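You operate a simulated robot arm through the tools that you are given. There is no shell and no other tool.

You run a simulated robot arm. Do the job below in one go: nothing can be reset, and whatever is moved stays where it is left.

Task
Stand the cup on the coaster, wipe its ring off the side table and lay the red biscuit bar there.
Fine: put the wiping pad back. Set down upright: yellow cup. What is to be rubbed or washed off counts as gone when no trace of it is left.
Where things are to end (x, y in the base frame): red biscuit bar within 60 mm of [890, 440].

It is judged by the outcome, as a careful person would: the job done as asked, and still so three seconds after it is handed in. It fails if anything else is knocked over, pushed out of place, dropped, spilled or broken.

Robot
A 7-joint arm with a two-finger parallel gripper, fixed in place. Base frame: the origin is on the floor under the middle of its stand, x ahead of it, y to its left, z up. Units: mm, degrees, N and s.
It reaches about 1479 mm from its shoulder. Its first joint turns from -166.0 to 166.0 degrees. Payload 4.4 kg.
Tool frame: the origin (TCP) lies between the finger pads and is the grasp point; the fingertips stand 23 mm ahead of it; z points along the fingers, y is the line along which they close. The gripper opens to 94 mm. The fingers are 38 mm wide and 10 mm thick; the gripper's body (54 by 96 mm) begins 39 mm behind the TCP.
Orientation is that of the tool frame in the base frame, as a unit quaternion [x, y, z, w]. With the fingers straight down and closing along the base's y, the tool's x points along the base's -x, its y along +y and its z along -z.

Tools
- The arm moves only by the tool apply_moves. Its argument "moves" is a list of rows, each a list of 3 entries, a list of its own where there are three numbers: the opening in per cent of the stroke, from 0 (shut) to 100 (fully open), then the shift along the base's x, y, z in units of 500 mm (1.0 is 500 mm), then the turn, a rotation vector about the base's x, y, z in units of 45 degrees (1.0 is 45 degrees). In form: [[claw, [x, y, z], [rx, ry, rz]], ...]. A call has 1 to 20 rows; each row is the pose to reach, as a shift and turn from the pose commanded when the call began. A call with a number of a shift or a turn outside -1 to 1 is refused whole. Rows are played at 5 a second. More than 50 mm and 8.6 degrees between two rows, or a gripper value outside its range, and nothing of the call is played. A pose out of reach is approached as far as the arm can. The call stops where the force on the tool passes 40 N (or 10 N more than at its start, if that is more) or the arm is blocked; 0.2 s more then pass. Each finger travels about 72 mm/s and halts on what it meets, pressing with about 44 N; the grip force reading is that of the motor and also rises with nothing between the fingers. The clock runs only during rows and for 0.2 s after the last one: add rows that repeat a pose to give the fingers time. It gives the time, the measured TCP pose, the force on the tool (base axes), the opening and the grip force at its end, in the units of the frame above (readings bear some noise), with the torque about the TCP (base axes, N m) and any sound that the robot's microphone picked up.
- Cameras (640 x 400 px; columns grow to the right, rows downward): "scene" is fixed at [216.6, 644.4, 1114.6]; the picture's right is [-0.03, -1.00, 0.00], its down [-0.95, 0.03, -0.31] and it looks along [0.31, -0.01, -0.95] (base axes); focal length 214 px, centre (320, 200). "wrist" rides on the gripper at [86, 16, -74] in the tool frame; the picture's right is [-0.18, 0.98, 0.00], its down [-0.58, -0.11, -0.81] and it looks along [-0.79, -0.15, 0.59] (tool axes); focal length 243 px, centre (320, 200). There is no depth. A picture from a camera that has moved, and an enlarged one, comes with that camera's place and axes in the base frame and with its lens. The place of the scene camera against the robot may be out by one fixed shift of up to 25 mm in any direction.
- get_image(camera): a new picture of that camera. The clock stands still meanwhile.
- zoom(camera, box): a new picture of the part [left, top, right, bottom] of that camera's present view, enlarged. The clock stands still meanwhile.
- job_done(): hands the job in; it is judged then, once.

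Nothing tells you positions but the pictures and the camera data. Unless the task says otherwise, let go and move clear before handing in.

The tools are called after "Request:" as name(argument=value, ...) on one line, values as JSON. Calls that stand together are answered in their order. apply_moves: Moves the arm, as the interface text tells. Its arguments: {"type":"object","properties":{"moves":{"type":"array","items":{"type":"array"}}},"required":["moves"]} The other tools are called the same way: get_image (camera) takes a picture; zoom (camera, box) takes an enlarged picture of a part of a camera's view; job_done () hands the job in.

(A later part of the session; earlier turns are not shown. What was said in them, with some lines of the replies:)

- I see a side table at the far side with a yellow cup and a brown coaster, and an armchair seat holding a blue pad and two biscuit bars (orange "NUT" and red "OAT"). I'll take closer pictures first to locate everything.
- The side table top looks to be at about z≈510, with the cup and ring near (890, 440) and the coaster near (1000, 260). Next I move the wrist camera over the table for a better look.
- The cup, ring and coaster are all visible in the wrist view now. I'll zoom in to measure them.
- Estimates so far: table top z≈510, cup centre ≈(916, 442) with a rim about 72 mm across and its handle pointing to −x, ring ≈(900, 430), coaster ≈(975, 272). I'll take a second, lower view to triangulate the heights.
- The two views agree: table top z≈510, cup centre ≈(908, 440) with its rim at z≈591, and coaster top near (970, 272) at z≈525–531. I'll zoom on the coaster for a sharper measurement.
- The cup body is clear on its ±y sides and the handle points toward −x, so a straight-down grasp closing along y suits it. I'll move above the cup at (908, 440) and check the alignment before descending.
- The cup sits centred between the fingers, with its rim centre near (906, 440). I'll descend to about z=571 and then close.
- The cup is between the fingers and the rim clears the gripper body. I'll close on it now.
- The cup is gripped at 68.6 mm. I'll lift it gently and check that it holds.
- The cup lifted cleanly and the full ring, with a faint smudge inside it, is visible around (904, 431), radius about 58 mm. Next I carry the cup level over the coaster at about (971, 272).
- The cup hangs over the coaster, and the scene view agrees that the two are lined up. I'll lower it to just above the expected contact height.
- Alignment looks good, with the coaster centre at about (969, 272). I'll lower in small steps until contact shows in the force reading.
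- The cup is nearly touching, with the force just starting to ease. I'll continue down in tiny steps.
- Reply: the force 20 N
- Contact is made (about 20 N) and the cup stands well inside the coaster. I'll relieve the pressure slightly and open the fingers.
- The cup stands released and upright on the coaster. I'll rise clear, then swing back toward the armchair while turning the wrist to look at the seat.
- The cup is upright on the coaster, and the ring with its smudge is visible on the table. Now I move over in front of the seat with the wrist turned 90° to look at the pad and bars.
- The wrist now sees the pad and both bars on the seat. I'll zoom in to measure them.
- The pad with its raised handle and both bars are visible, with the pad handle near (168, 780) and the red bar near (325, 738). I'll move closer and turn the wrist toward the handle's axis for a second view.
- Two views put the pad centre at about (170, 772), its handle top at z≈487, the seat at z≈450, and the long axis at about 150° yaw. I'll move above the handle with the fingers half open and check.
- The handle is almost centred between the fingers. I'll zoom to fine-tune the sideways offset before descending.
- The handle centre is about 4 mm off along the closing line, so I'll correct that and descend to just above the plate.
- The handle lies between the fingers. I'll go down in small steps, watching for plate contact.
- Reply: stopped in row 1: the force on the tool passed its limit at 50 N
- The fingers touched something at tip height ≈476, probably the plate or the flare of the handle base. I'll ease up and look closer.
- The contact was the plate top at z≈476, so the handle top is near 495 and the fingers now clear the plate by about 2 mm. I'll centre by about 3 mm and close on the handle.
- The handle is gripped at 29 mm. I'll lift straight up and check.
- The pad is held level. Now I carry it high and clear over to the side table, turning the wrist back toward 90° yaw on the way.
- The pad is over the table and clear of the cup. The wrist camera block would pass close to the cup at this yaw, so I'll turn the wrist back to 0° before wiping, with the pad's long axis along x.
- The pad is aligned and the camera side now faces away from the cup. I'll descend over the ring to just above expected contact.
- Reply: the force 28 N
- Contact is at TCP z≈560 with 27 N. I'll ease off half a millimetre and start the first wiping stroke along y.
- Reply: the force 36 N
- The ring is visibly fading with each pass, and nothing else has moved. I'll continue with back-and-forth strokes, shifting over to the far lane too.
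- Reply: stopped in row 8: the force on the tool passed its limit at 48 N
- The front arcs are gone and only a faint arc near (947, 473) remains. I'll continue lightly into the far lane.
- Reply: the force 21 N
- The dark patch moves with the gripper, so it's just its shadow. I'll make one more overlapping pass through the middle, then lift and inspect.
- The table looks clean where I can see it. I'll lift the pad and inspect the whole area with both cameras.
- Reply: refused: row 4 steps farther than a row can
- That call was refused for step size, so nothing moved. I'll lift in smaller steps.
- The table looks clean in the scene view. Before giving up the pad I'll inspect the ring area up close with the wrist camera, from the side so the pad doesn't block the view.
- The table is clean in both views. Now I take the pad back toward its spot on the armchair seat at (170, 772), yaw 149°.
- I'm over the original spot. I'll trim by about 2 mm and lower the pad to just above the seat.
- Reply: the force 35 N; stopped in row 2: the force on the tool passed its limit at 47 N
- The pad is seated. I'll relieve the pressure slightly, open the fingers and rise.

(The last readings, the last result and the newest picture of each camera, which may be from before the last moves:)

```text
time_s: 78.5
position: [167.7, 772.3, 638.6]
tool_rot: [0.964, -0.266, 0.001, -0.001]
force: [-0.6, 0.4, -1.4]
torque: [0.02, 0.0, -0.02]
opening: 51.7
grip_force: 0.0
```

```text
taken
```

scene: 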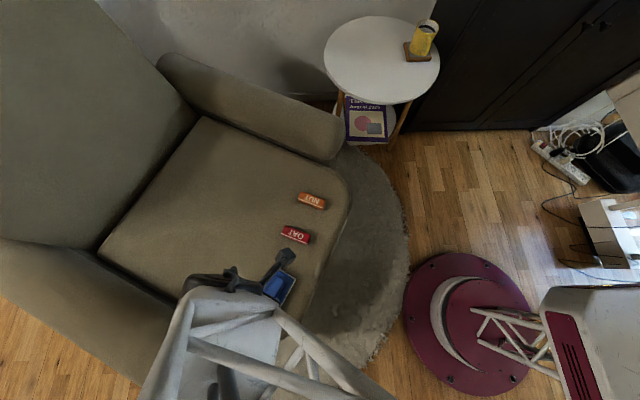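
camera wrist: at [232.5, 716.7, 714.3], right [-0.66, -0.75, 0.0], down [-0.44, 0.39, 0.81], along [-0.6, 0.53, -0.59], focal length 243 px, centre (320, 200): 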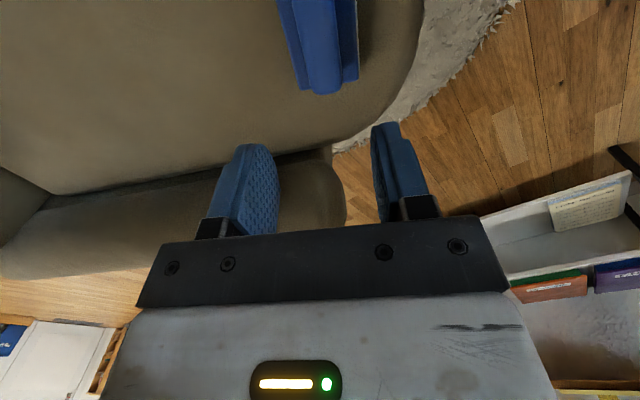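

The pad is back on the seat in its place. Next I move over the red "OAT" bar near (312, 722) with the gripper at about 70° yaw, to close across its width.

Request:
apply_moves(moves=[[65, [0.02, -0.01, 0.03], [0, 0, -0.12]], [75, [0.045, -0.02, 0.06], [0, 0, -0.27]], [75, [0.07, -0.03, 0.08], [0, 0, -0.43]], [75, [0.095, -0.04, 0.08], [0, 0, -0.59]], [75, [0.12, -0.05, 0.08], [0, 0, -0.75]], [75, [0.14, -0.06, 0.08], [0, 0, -0.9]], [75, [0.145, -0.064, 0.08], [0, 0, -1.0]], [75, [0.145, -0.064, 0.08], [0, 0, -1.0]]])

Request:
apply_moves(moves=[[75, [0.025, -0.006, -0.02], [0, 0, -0.12]], [75, [0.05, -0.012, -0.04], [0, 0, -0.27]], [75, [0.08, -0.02, -0.07], [0, 0, -0.42]], [75, [0.11, -0.028, -0.09], [0, 0, -0.56]], [75, [0.135, -0.034, -0.1], [0, 0, -0.68]], [75, [0.145, -0.036, -0.11], [0, 0, -0.756]], [75, [0.145, -0.036, -0.11], [0, 0, -0.756]]])

Request:
get_image(camera="wrist")

Request:
get_image(camera="scene")

```text
time_s: 80.3
position: [238.8, 740.5, 679.1]
tool_rot: [0.788, -0.615, 0.0, 0.0]
force: [-0.2, -0.3, -0.5]
torque: [-0.01, 0.01, 0.01]
opening: 70.4
grip_force: 0.0
```

```text
time_s: 81.9
position: [312.9, 724.7, 624.0]
tool_rot: [-0.574, 0.819, -0.001, 0.0]
force: [0.4, 0.3, 0.3]
torque: [0.01, -0.03, 0.03]
opening: 70.4
grip_force: 0.1
```

```text
taken
camera wrist: at [266.6, 649.1, 699.6], right [-0.86, 0.51, 0.0], down [0.3, 0.51, 0.81], along [0.41, 0.69, -0.59], focal length 243 px, centre (320, 200)
```

wrist: 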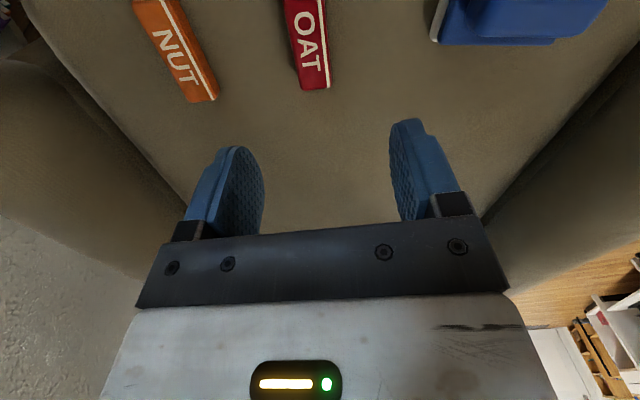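

```text
taken
```

scene: 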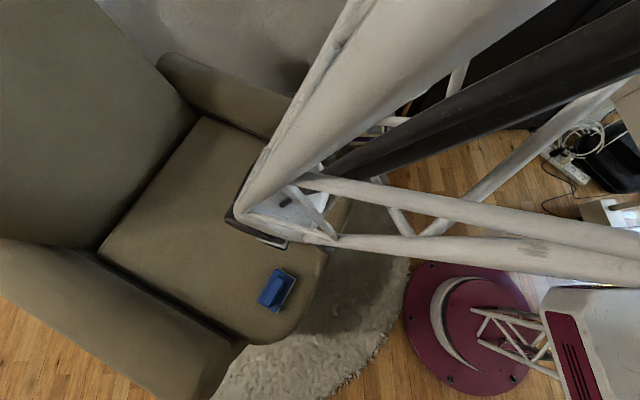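

Request:
zoom(camera="wrist", box=[220, 0, 400, 150])

```text
2.67 times, centred on (310, 75) of wrist
camera zoom: at [266.6, 649.1, 699.6], right [-0.86, 0.51, 0.0], down [0.3, 0.51, 0.81], along [0.41, 0.69, -0.59], focal length 647 px, centre (347, 533)
```

zoom: 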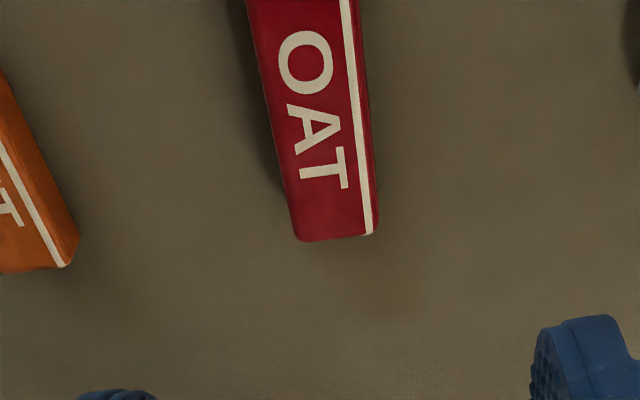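

The red bar's centre is about 9 mm in +x from the TCP, with its axis at about 67°. I'll correct the position and yaw, descend partway and check again.

Request:
apply_moves(moves=[[70, [0.009, -0.002, -0.04], [0, 0, -0.035]], [65, [0.018, -0.005, -0.09], [0, 0, -0.071]], [65, [0.018, -0.005, -0.13], [0, 0, -0.071]], [65, [0.018, -0.005, -0.16], [0, 0, -0.071]], [65, [0.018, -0.005, -0.16], [0, 0, -0.071]]])

Request:
get_image(camera="wrist")

Request:
zoom(camera="wrist", box=[200, 0, 440, 200])

```text
time_s: 83.1
position: [321.6, 719.3, 544.5]
tool_rot: [-0.551, 0.834, 0.0, 0.001]
force: [0.1, 0.4, 0.1]
torque: [0.0, 0.04, 0.0]
opening: 61.4
grip_force: 0.1
```

```text
taken
camera wrist: at [271.3, 648.1, 620.4], right [-0.83, 0.55, 0.0], down [0.33, 0.49, 0.81], along [0.45, 0.67, -0.59], focal length 243 px, centre (320, 200)
```

wrist: 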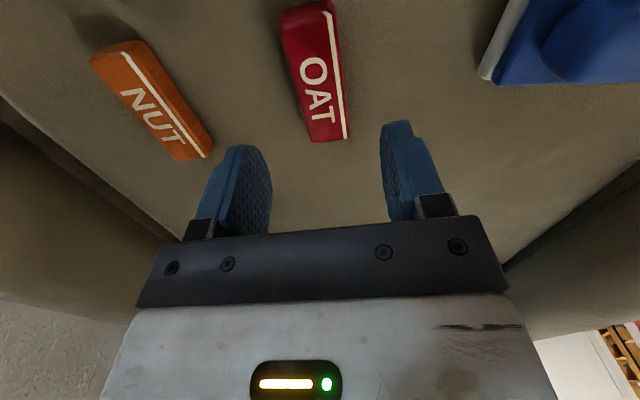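

```text
2.00 times, centred on (320, 100) of wrist
camera zoom: at [271.3, 648.1, 620.4], right [-0.83, 0.55, 0.0], down [0.33, 0.49, 0.81], along [0.45, 0.67, -0.59], focal length 485 px, centre (320, 400)
```

zoom: 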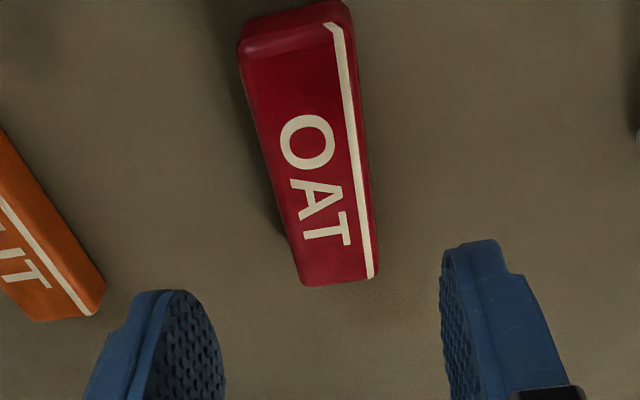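

The bar is well centred and aligned between the fingers. I'll descend to near the seat, then settle and close.

Request:
apply_moves(moves=[[65, [-0.004, -0.006, -0.03], [0, 0, 0]], [65, [-0.004, -0.006, -0.07], [0, 0, 0]], [65, [-0.004, -0.006, -0.105], [0, 0, 0]], [65, [-0.004, -0.006, -0.126], [0, 0, 0]], [65, [-0.004, -0.006, -0.126], [0, 0, 0]]])

Request:
get_image(camera="wrist")

```text
time_s: 84.3
position: [320.2, 718.3, 482.2]
tool_rot: [-0.551, 0.834, 0.0, 0.0]
force: [-0.3, 0.6, 0.1]
torque: [0.02, 0.02, -0.01]
opening: 61.0
grip_force: 0.1
```

```text
taken
camera wrist: at [269.9, 646.1, 557.5], right [-0.83, 0.55, 0.0], down [0.33, 0.49, 0.81], along [0.45, 0.67, -0.59], focal length 243 px, centre (320, 200)
```

wrist: 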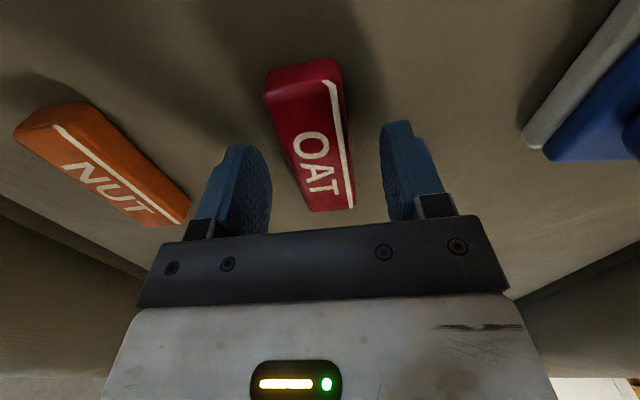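

Request:
apply_moves(moves=[[65, [0, 0, -0.004], [0, 0, 0]], [65, [0, 0, -0.007], [0, 0, 0]], [65, [0, 0, -0.007], [0, 0, 0]]])

```text
time_s: 85.1
position: [320.5, 718.9, 477.9]
tool_rot: [-0.551, 0.834, -0.001, 0.001]
force: [-0.3, 0.0, 0.2]
torque: [-0.03, 0.05, 0.0]
opening: 61.2
grip_force: 0.1
```

No contact with the seat yet and the fingertips are beside the bar, so I'll close now.

Request:
apply_moves(moves=[[55, [0, 0, 0], [0, 0, 0]], [45, [0, 0, 0], [0, 0, 0]], [35, [0, 0, 0], [0, 0, 0]], [25, [0, 0, 0], [0, 0, 0]], [20, [0, 0, 0], [0, 0, 0]], [20, [0, 0, 0], [0, 0, 0]]])

Request:
get_image(camera="wrist")

```text
time_s: 86.5
position: [321.0, 717.3, 478.7]
tool_rot: [-0.551, 0.835, -0.001, 0.0]
force: [-0.1, 0.2, 0.3]
torque: [0.04, 0.0, 0.01]
opening: 30.8
grip_force: 44.0
```

```text
taken
camera wrist: at [269.9, 646.2, 553.9], right [-0.83, 0.55, 0.0], down [0.33, 0.49, 0.81], along [0.45, 0.67, -0.59], focal length 243 px, centre (320, 200)
```

wrist: 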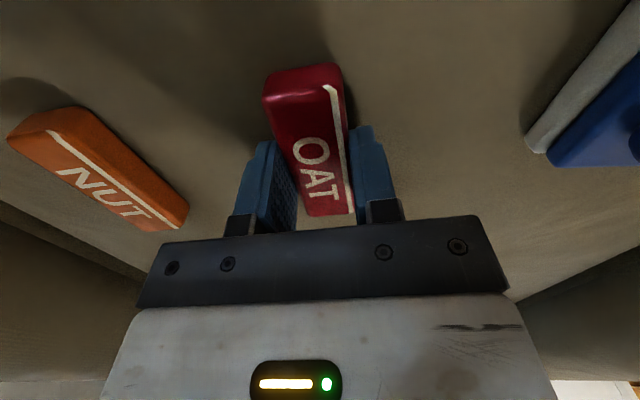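

The bar is gripped at 30.8 mm. I'll lift it straight up and start carrying it toward the table.

Request:
apply_moves(moves=[[20, [0, 0, 0.03], [0, 0, 0]], [20, [0, 0, 0.09], [0, 0, 0]], [20, [0, 0, 0.17], [0, 0, 0]], [20, [0, 0, 0.25], [0, 0, 0]], [20, [0, 0, 0.33], [0, 0, 0]], [20, [0, 0, 0.4], [0, 0, 0]], [20, [0.05, -0.045, 0.44], [0, 0, 0]], [20, [0.105, -0.09, 0.48], [0, 0, 0]], [20, [0.16, -0.14, 0.52], [0, 0, 0]], [20, [0.215, -0.185, 0.56], [0, 0, 0]], [20, [0.27, -0.235, 0.59], [0, 0, 0]], [20, [0.318, -0.276, 0.6], [0, 0, 0]], [20, [0.318, -0.276, 0.6], [0, 0, 0]]])

Request:
get_image(camera="wrist")

Request:
get_image(camera="scene")

```text
time_s: 89.3
position: [477.9, 580.2, 777.5]
tool_rot: [-0.551, 0.834, -0.001, 0.001]
force: [0.9, -0.3, -0.3]
torque: [0.01, 0.03, -0.01]
opening: 30.7
grip_force: 44.0
```

```text
taken
camera wrist: at [428.2, 507.5, 853.4], right [-0.83, 0.55, 0.0], down [0.33, 0.49, 0.81], along [0.45, 0.67, -0.59], focal length 243 px, centre (320, 200)
```

wrist: 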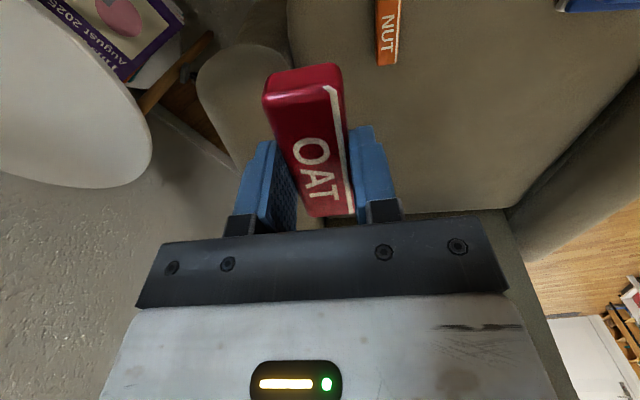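

```text
taken
```

scene: 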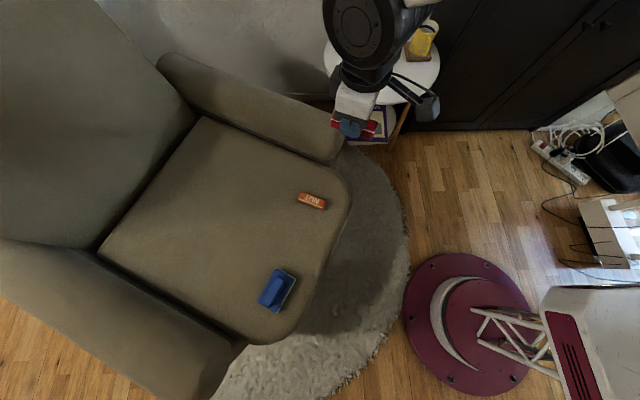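

The bar is held securely, and the pad and NUT bar are undisturbed. Next I carry it over the table to (891, 438).

Request:
apply_moves(moves=[[20, [0.06, -0.02, 0], [0, 0, 0]], [20, [0.14, -0.048, 0], [0, 0, 0]], [20, [0.22, -0.076, -0.02], [0, 0, 0]], [20, [0.3, -0.103, -0.05], [0, 0, 0]], [20, [0.38, -0.13, -0.08], [0, 0, 0]], [20, [0.46, -0.158, -0.11], [0, 0, 0]], [20, [0.54, -0.186, -0.14], [0, 0, 0]], [20, [0.62, -0.213, -0.17], [0, 0, 0]], [20, [0.7, -0.24, -0.2], [0, 0, 0]], [20, [0.77, -0.265, -0.24], [0, 0, 0]], [20, [0.826, -0.284, -0.275], [0, 0, 0]], [20, [0.826, -0.284, -0.275], [0, 0, 0]]])

Request:
get_image(camera="wrist")

Request:
zoom(camera="scene", box=[320, 10, 440, 110])

```text
time_s: 91.9
position: [891.7, 439.7, 639.6]
tool_rot: [-0.552, 0.834, -0.001, 0.0]
force: [0.5, 0.5, -0.2]
torque: [0.01, 0.02, 0.0]
opening: 30.5
grip_force: 43.8
```

```text
taken
camera wrist: at [842.2, 367.9, 715.8], right [-0.83, 0.55, 0.0], down [0.33, 0.49, 0.81], along [0.45, 0.67, -0.59], focal length 243 px, centre (320, 200)
```

wrist: 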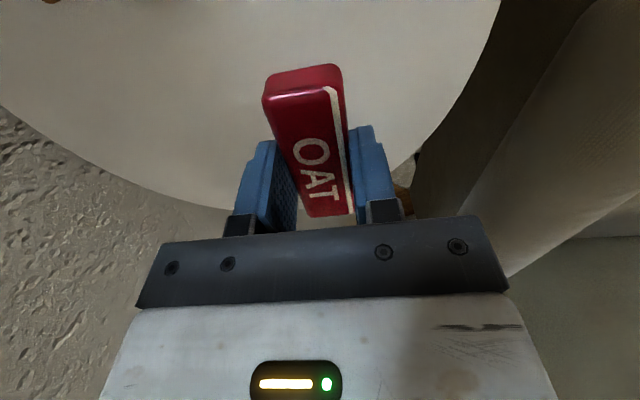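

```text
4.00 times, centred on (380, 60) of scene
camera zoom: at [216.6, 644.4, 1114.6], right [-0.03, -1.0, 0.0], down [-0.95, 0.03, -0.31], along [0.31, -0.01, -0.95], focal length 858 px, centre (80, 760)
```

zoom: 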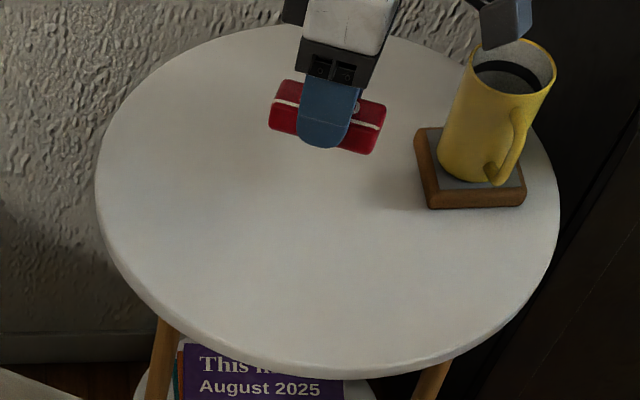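

The bar is over the cleaned spot. I'll lower it to just above contact, expected at TCP z≈539.

Request:
apply_moves(moves=[[20, [0, 0, -0.05], [0, 0, 0]], [20, [0, 0, -0.1], [0, 0, 0]], [20, [0, 0, -0.145], [0, 0, 0]], [20, [0, 0, -0.175], [0, 0, 0]], [20, [0, 0, -0.19], [0, 0, 0]], [20, [0, 0, -0.19], [0, 0, 0]]])

Request:
apply_moves(moves=[[20, [0, 0, -0.003], [0, 0, 0]], [20, [0, 0, -0.003], [0, 0, 0]]])

Request:
apply_moves(moves=[[20, [0, 0, -0.003], [0, 0, 0]], [20, [0, 0, -0.003], [0, 0, 0]]])

```text
time_s: 93.3
position: [892.3, 437.9, 543.8]
tool_rot: [-0.551, 0.835, -0.001, 0.0]
force: [-0.1, -0.7, -0.4]
torque: [0.01, 0.0, 0.01]
opening: 30.5
grip_force: 44.1
```

```text
time_s: 93.9
position: [890.9, 438.6, 544.2]
tool_rot: [-0.551, 0.834, -0.001, 0.001]
force: [-0.3, 0.1, -0.1]
torque: [0.0, 0.03, 0.02]
opening: 30.5
grip_force: 43.9
```

```text
time_s: 94.5
position: [891.3, 438.8, 543.3]
tool_rot: [-0.552, 0.834, 0.0, 0.0]
force: [-0.1, 0.1, -1.6]
torque: [-0.01, 0.02, -0.03]
opening: 30.6
grip_force: 44.2
```

Request:
apply_moves(moves=[[20, [0, 0, -0.003], [0, 0, 0]], [20, [0, 0, -0.003], [0, 0, 0]]])

Request:
apply_moves(moves=[[20, [0, 0, -0.003], [0, 0, 0]], [20, [0, 0, -0.003], [0, 0, 0]]])

Request:
zoom(camera="scene", box=[345, 40, 405, 90])

```text
time_s: 95.1
position: [890.7, 438.1, 540.0]
tool_rot: [-0.551, 0.835, -0.002, 0.0]
force: [1.0, -0.2, -0.1]
torque: [-0.02, 0.01, 0.0]
opening: 30.7
grip_force: 43.7
```

```text
time_s: 95.7
position: [890.8, 438.8, 539.7]
tool_rot: [-0.552, 0.834, -0.001, 0.0]
force: [-0.2, -0.1, -0.4]
torque: [0.0, 0.01, 0.02]
opening: 30.7
grip_force: 44.2
```

```text
8.00 times, centred on (375, 65) of scene
camera zoom: at [216.6, 644.4, 1114.6], right [-0.03, -1.0, 0.0], down [-0.95, 0.03, -0.31], along [0.31, -0.01, -0.95], focal length 1716 px, centre (-120, 1280)
```

zoom: 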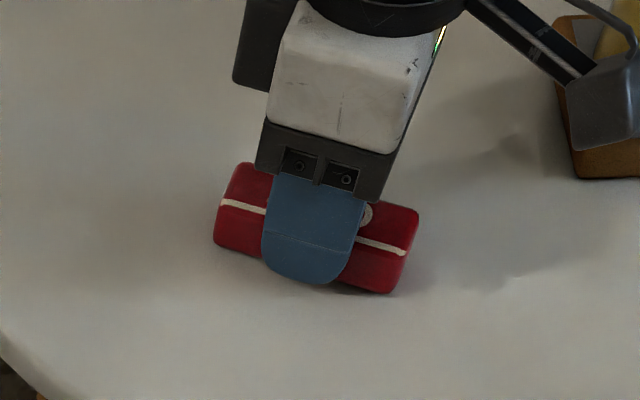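

Request:
apply_moves(moves=[[20, [0, 0, -0.002], [0, 0, 0]], [20, [0, 0, -0.002], [0, 0, 0]]])

Request:
apply_moves(moves=[[20, [0, 0, -0.002], [0, 0, 0]], [20, [0, 0, -0.002], [0, 0, 0]]])

```text
time_s: 96.3
position: [891.5, 438.7, 538.1]
tool_rot: [-0.551, 0.835, 0.0, 0.0]
force: [0.2, 0.0, 0.6]
torque: [-0.02, 0.0, -0.02]
opening: 30.3
grip_force: 43.8
```

```text
time_s: 96.9
position: [892.4, 439.0, 536.8]
tool_rot: [-0.551, 0.835, -0.001, 0.001]
force: [-0.3, 0.2, 4.5]
torque: [-0.01, 0.08, -0.02]
opening: 30.6
grip_force: 44.4
```

The bar touches the table lightly (4.5 N). I'll open the fingers and rise clear.

Request:
apply_moves(moves=[[20, [0, 0, 0], [0, 0, 0]], [35, [0, 0, 0], [0, 0, 0]], [50, [0, 0, 0], [0, 0, 0]], [65, [0, 0, 0], [0, 0, 0]], [65, [0, 0, 0], [0, 0, 0]], [65, [0, 0, 0.03], [0, 0, 0]], [65, [0, 0, 0.08], [0, 0, 0]], [65, [0, 0, 0.15], [0, 0, 0]], [65, [0, 0, 0.23], [0, 0, 0]], [65, [0, 0, 0.31], [0, 0, 0]], [65, [-0.06, 0, 0.36], [0, 0, 0]], [65, [-0.13, 0, 0.4], [0, 0, 0]], [65, [-0.21, 0.0, 0.43], [0, 0, 0]], [65, [-0.29, 0.0, 0.45], [0, 0, 0]], [65, [-0.37, 0.0, 0.46], [0, 0, 0]], [65, [-0.37, 0.0, 0.46], [0, 0, 0]]])

Request:
get_image(camera="scene")

Request:
zoom(camera="scene", box=[320, 10, 440, 110])

Request:
zoom(camera="scene", box=[240, 170, 360, 330])

Request:
get_image(camera="wrist")

```text
time_s: 100.3
position: [706.4, 440.4, 768.7]
tool_rot: [-0.551, 0.834, -0.001, 0.001]
force: [0.0, -0.4, -0.7]
torque: [0.02, 0.02, 0.01]
opening: 60.8
grip_force: 0.1
```

```text
taken
```

scene: 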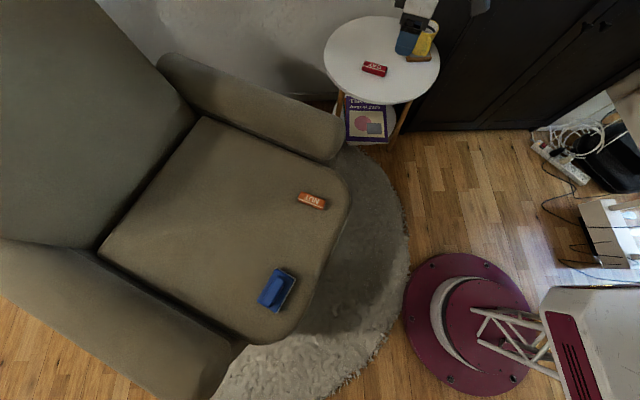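

```text
4.00 times, centred on (380, 60) of scene
camera zoom: at [216.6, 644.4, 1114.6], right [-0.03, -1.0, 0.0], down [-0.95, 0.03, -0.31], along [0.31, -0.01, -0.95], focal length 858 px, centre (80, 760)
```

zoom: 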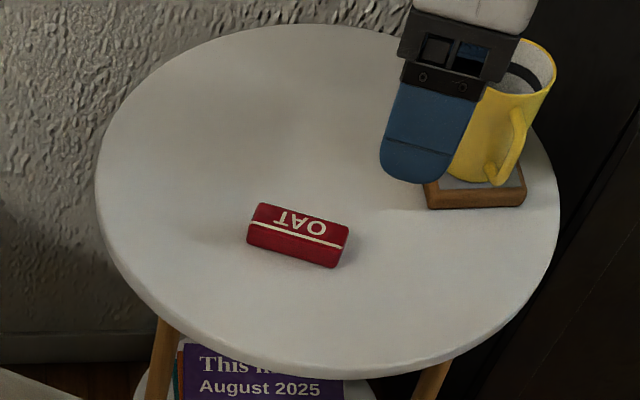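

```text
2.50 times, centred on (300, 250) of scene
camera zoom: at [216.6, 644.4, 1114.6], right [-0.03, -1.0, 0.0], down [-0.95, 0.03, -0.31], along [0.31, -0.01, -0.95], focal length 536 px, centre (370, 75)
```

zoom: 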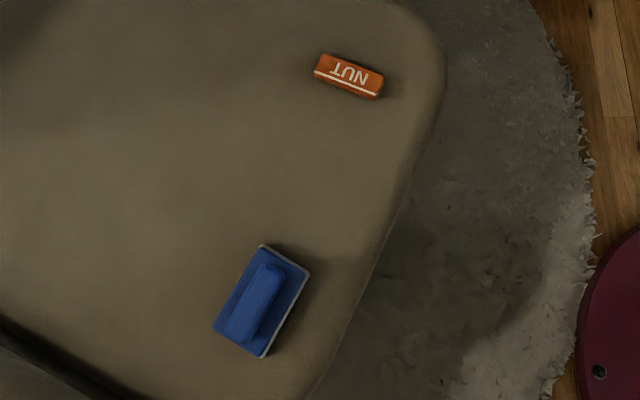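

```text
taken
camera wrist: at [656.3, 368.1, 843.6], right [-0.83, 0.55, 0.0], down [0.33, 0.49, 0.81], along [0.45, 0.67, -0.59], focal length 243 px, centre (320, 200)
```

wrist: 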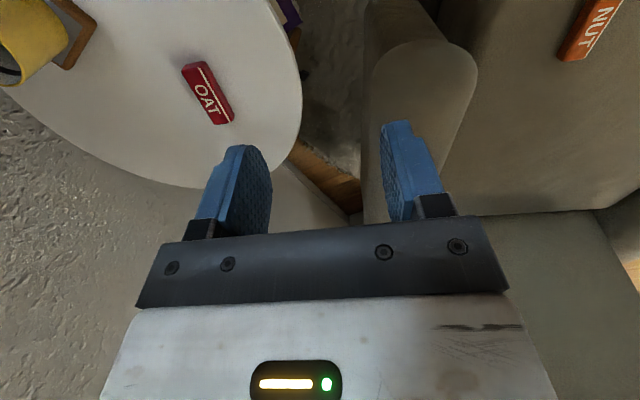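

The red bar lies on the cleaned spot and the pad and NUT bar sit where they were. I'll move the arm clear and take a final look at the table.

Request:
apply_moves(moves=[[65, [-0.03, 0.07, 0.02], [0, 0, 0]], [65, [-0.06, 0.14, 0.05], [0, 0, 0]], [65, [-0.09, 0.21, 0.08], [0, 0, 0]], [65, [-0.12, 0.28, 0.1], [0, 0, 0]], [65, [-0.13, 0.34, 0.12], [0, 0, 0]], [65, [-0.13, 0.34, 0.12], [0, 0, 0]], [65, [-0.13, 0.34, 0.12], [0, 0, 0]]])

Request:
zoom(camera="scene", box=[320, 0, 450, 110])

Request:
zoom(camera="scene", box=[350, 45, 410, 95])

Request:
zoom(camera="scene", box=[390, 10, 445, 70])

```text
time_s: 101.9
position: [640.4, 608.6, 827.3]
tool_rot: [-0.552, 0.834, -0.001, 0.001]
force: [-0.4, 0.3, 0.0]
torque: [0.01, 0.0, -0.01]
opening: 61.1
grip_force: 0.0
```

```text
3.64 times, centred on (385, 55) of scene
camera zoom: at [216.6, 644.4, 1114.6], right [-0.03, -1.0, 0.0], down [-0.95, 0.03, -0.31], along [0.31, -0.01, -0.95], focal length 780 px, centre (84, 727)
```

zoom: 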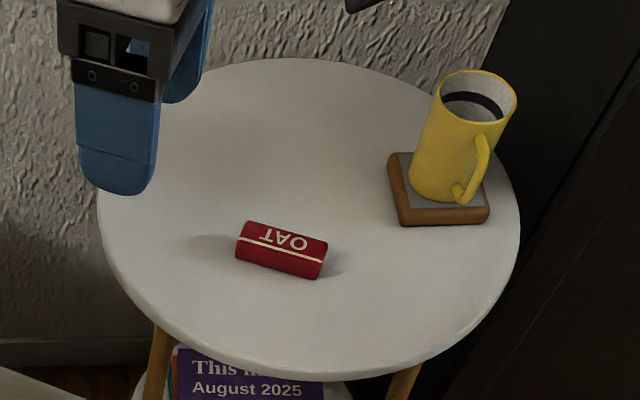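

```text
8.00 times, centred on (380, 70) of scene
camera zoom: at [216.6, 644.4, 1114.6], right [-0.03, -1.0, 0.0], down [-0.95, 0.03, -0.31], along [0.31, -0.01, -0.95], focal length 1716 px, centre (-160, 1240)
```

zoom: 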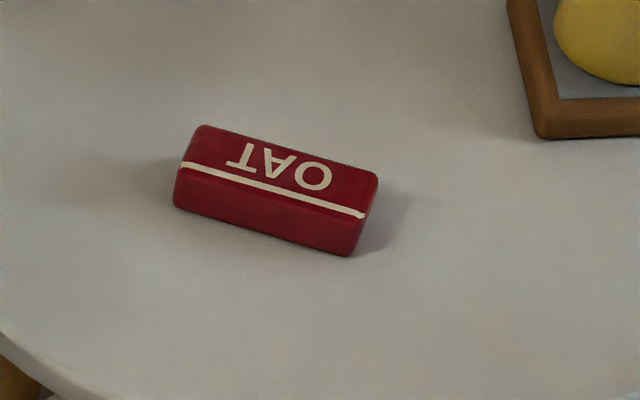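

```text
6.67 times, centred on (418, 40) of scene
camera zoom: at [216.6, 644.4, 1114.6], right [-0.03, -1.0, 0.0], down [-0.95, 0.03, -0.31], along [0.31, -0.01, -0.95], focal length 1430 px, centre (-330, 1267)
```

zoom: 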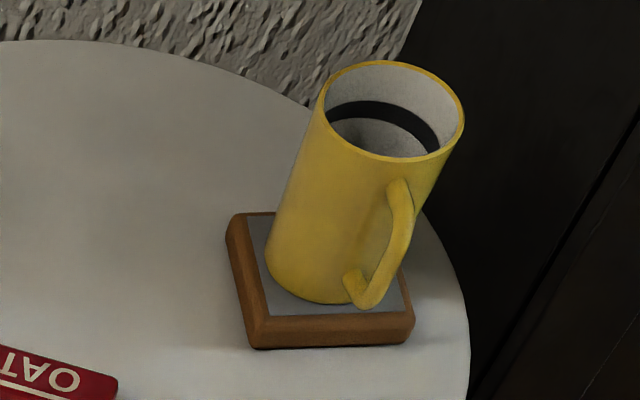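

The cup stands upright on the coaster, and no trace of the ring shows on the table. The red bar lies at about (891, 439), the pad is back on the seat, and the arm is clear. I'm handing the job in.

Request:
job_done()

```text
The job is handed in.
```

I handed the job in with every part done; the result of the judging hasn't come back. The final pictures show:

- **Cup:** the yellow cup stands upright on the coaster, near (971, 272).
- **Ring:** no trace of the ring or the smudge inside it shows on the side table. I checked with both cameras before putting the pad away, and with the scene camera again at the end.
- **Red biscuit bar:** it lies on the cleaned spot at about (891, 439), well within 60 mm of (890, 440).
- **Wiping pad:** it is back on the armchair seat, within a few millimetres of where it started.

The orange bar, coaster and table don't appear to have moved. The arm has let go and is clear of everything.
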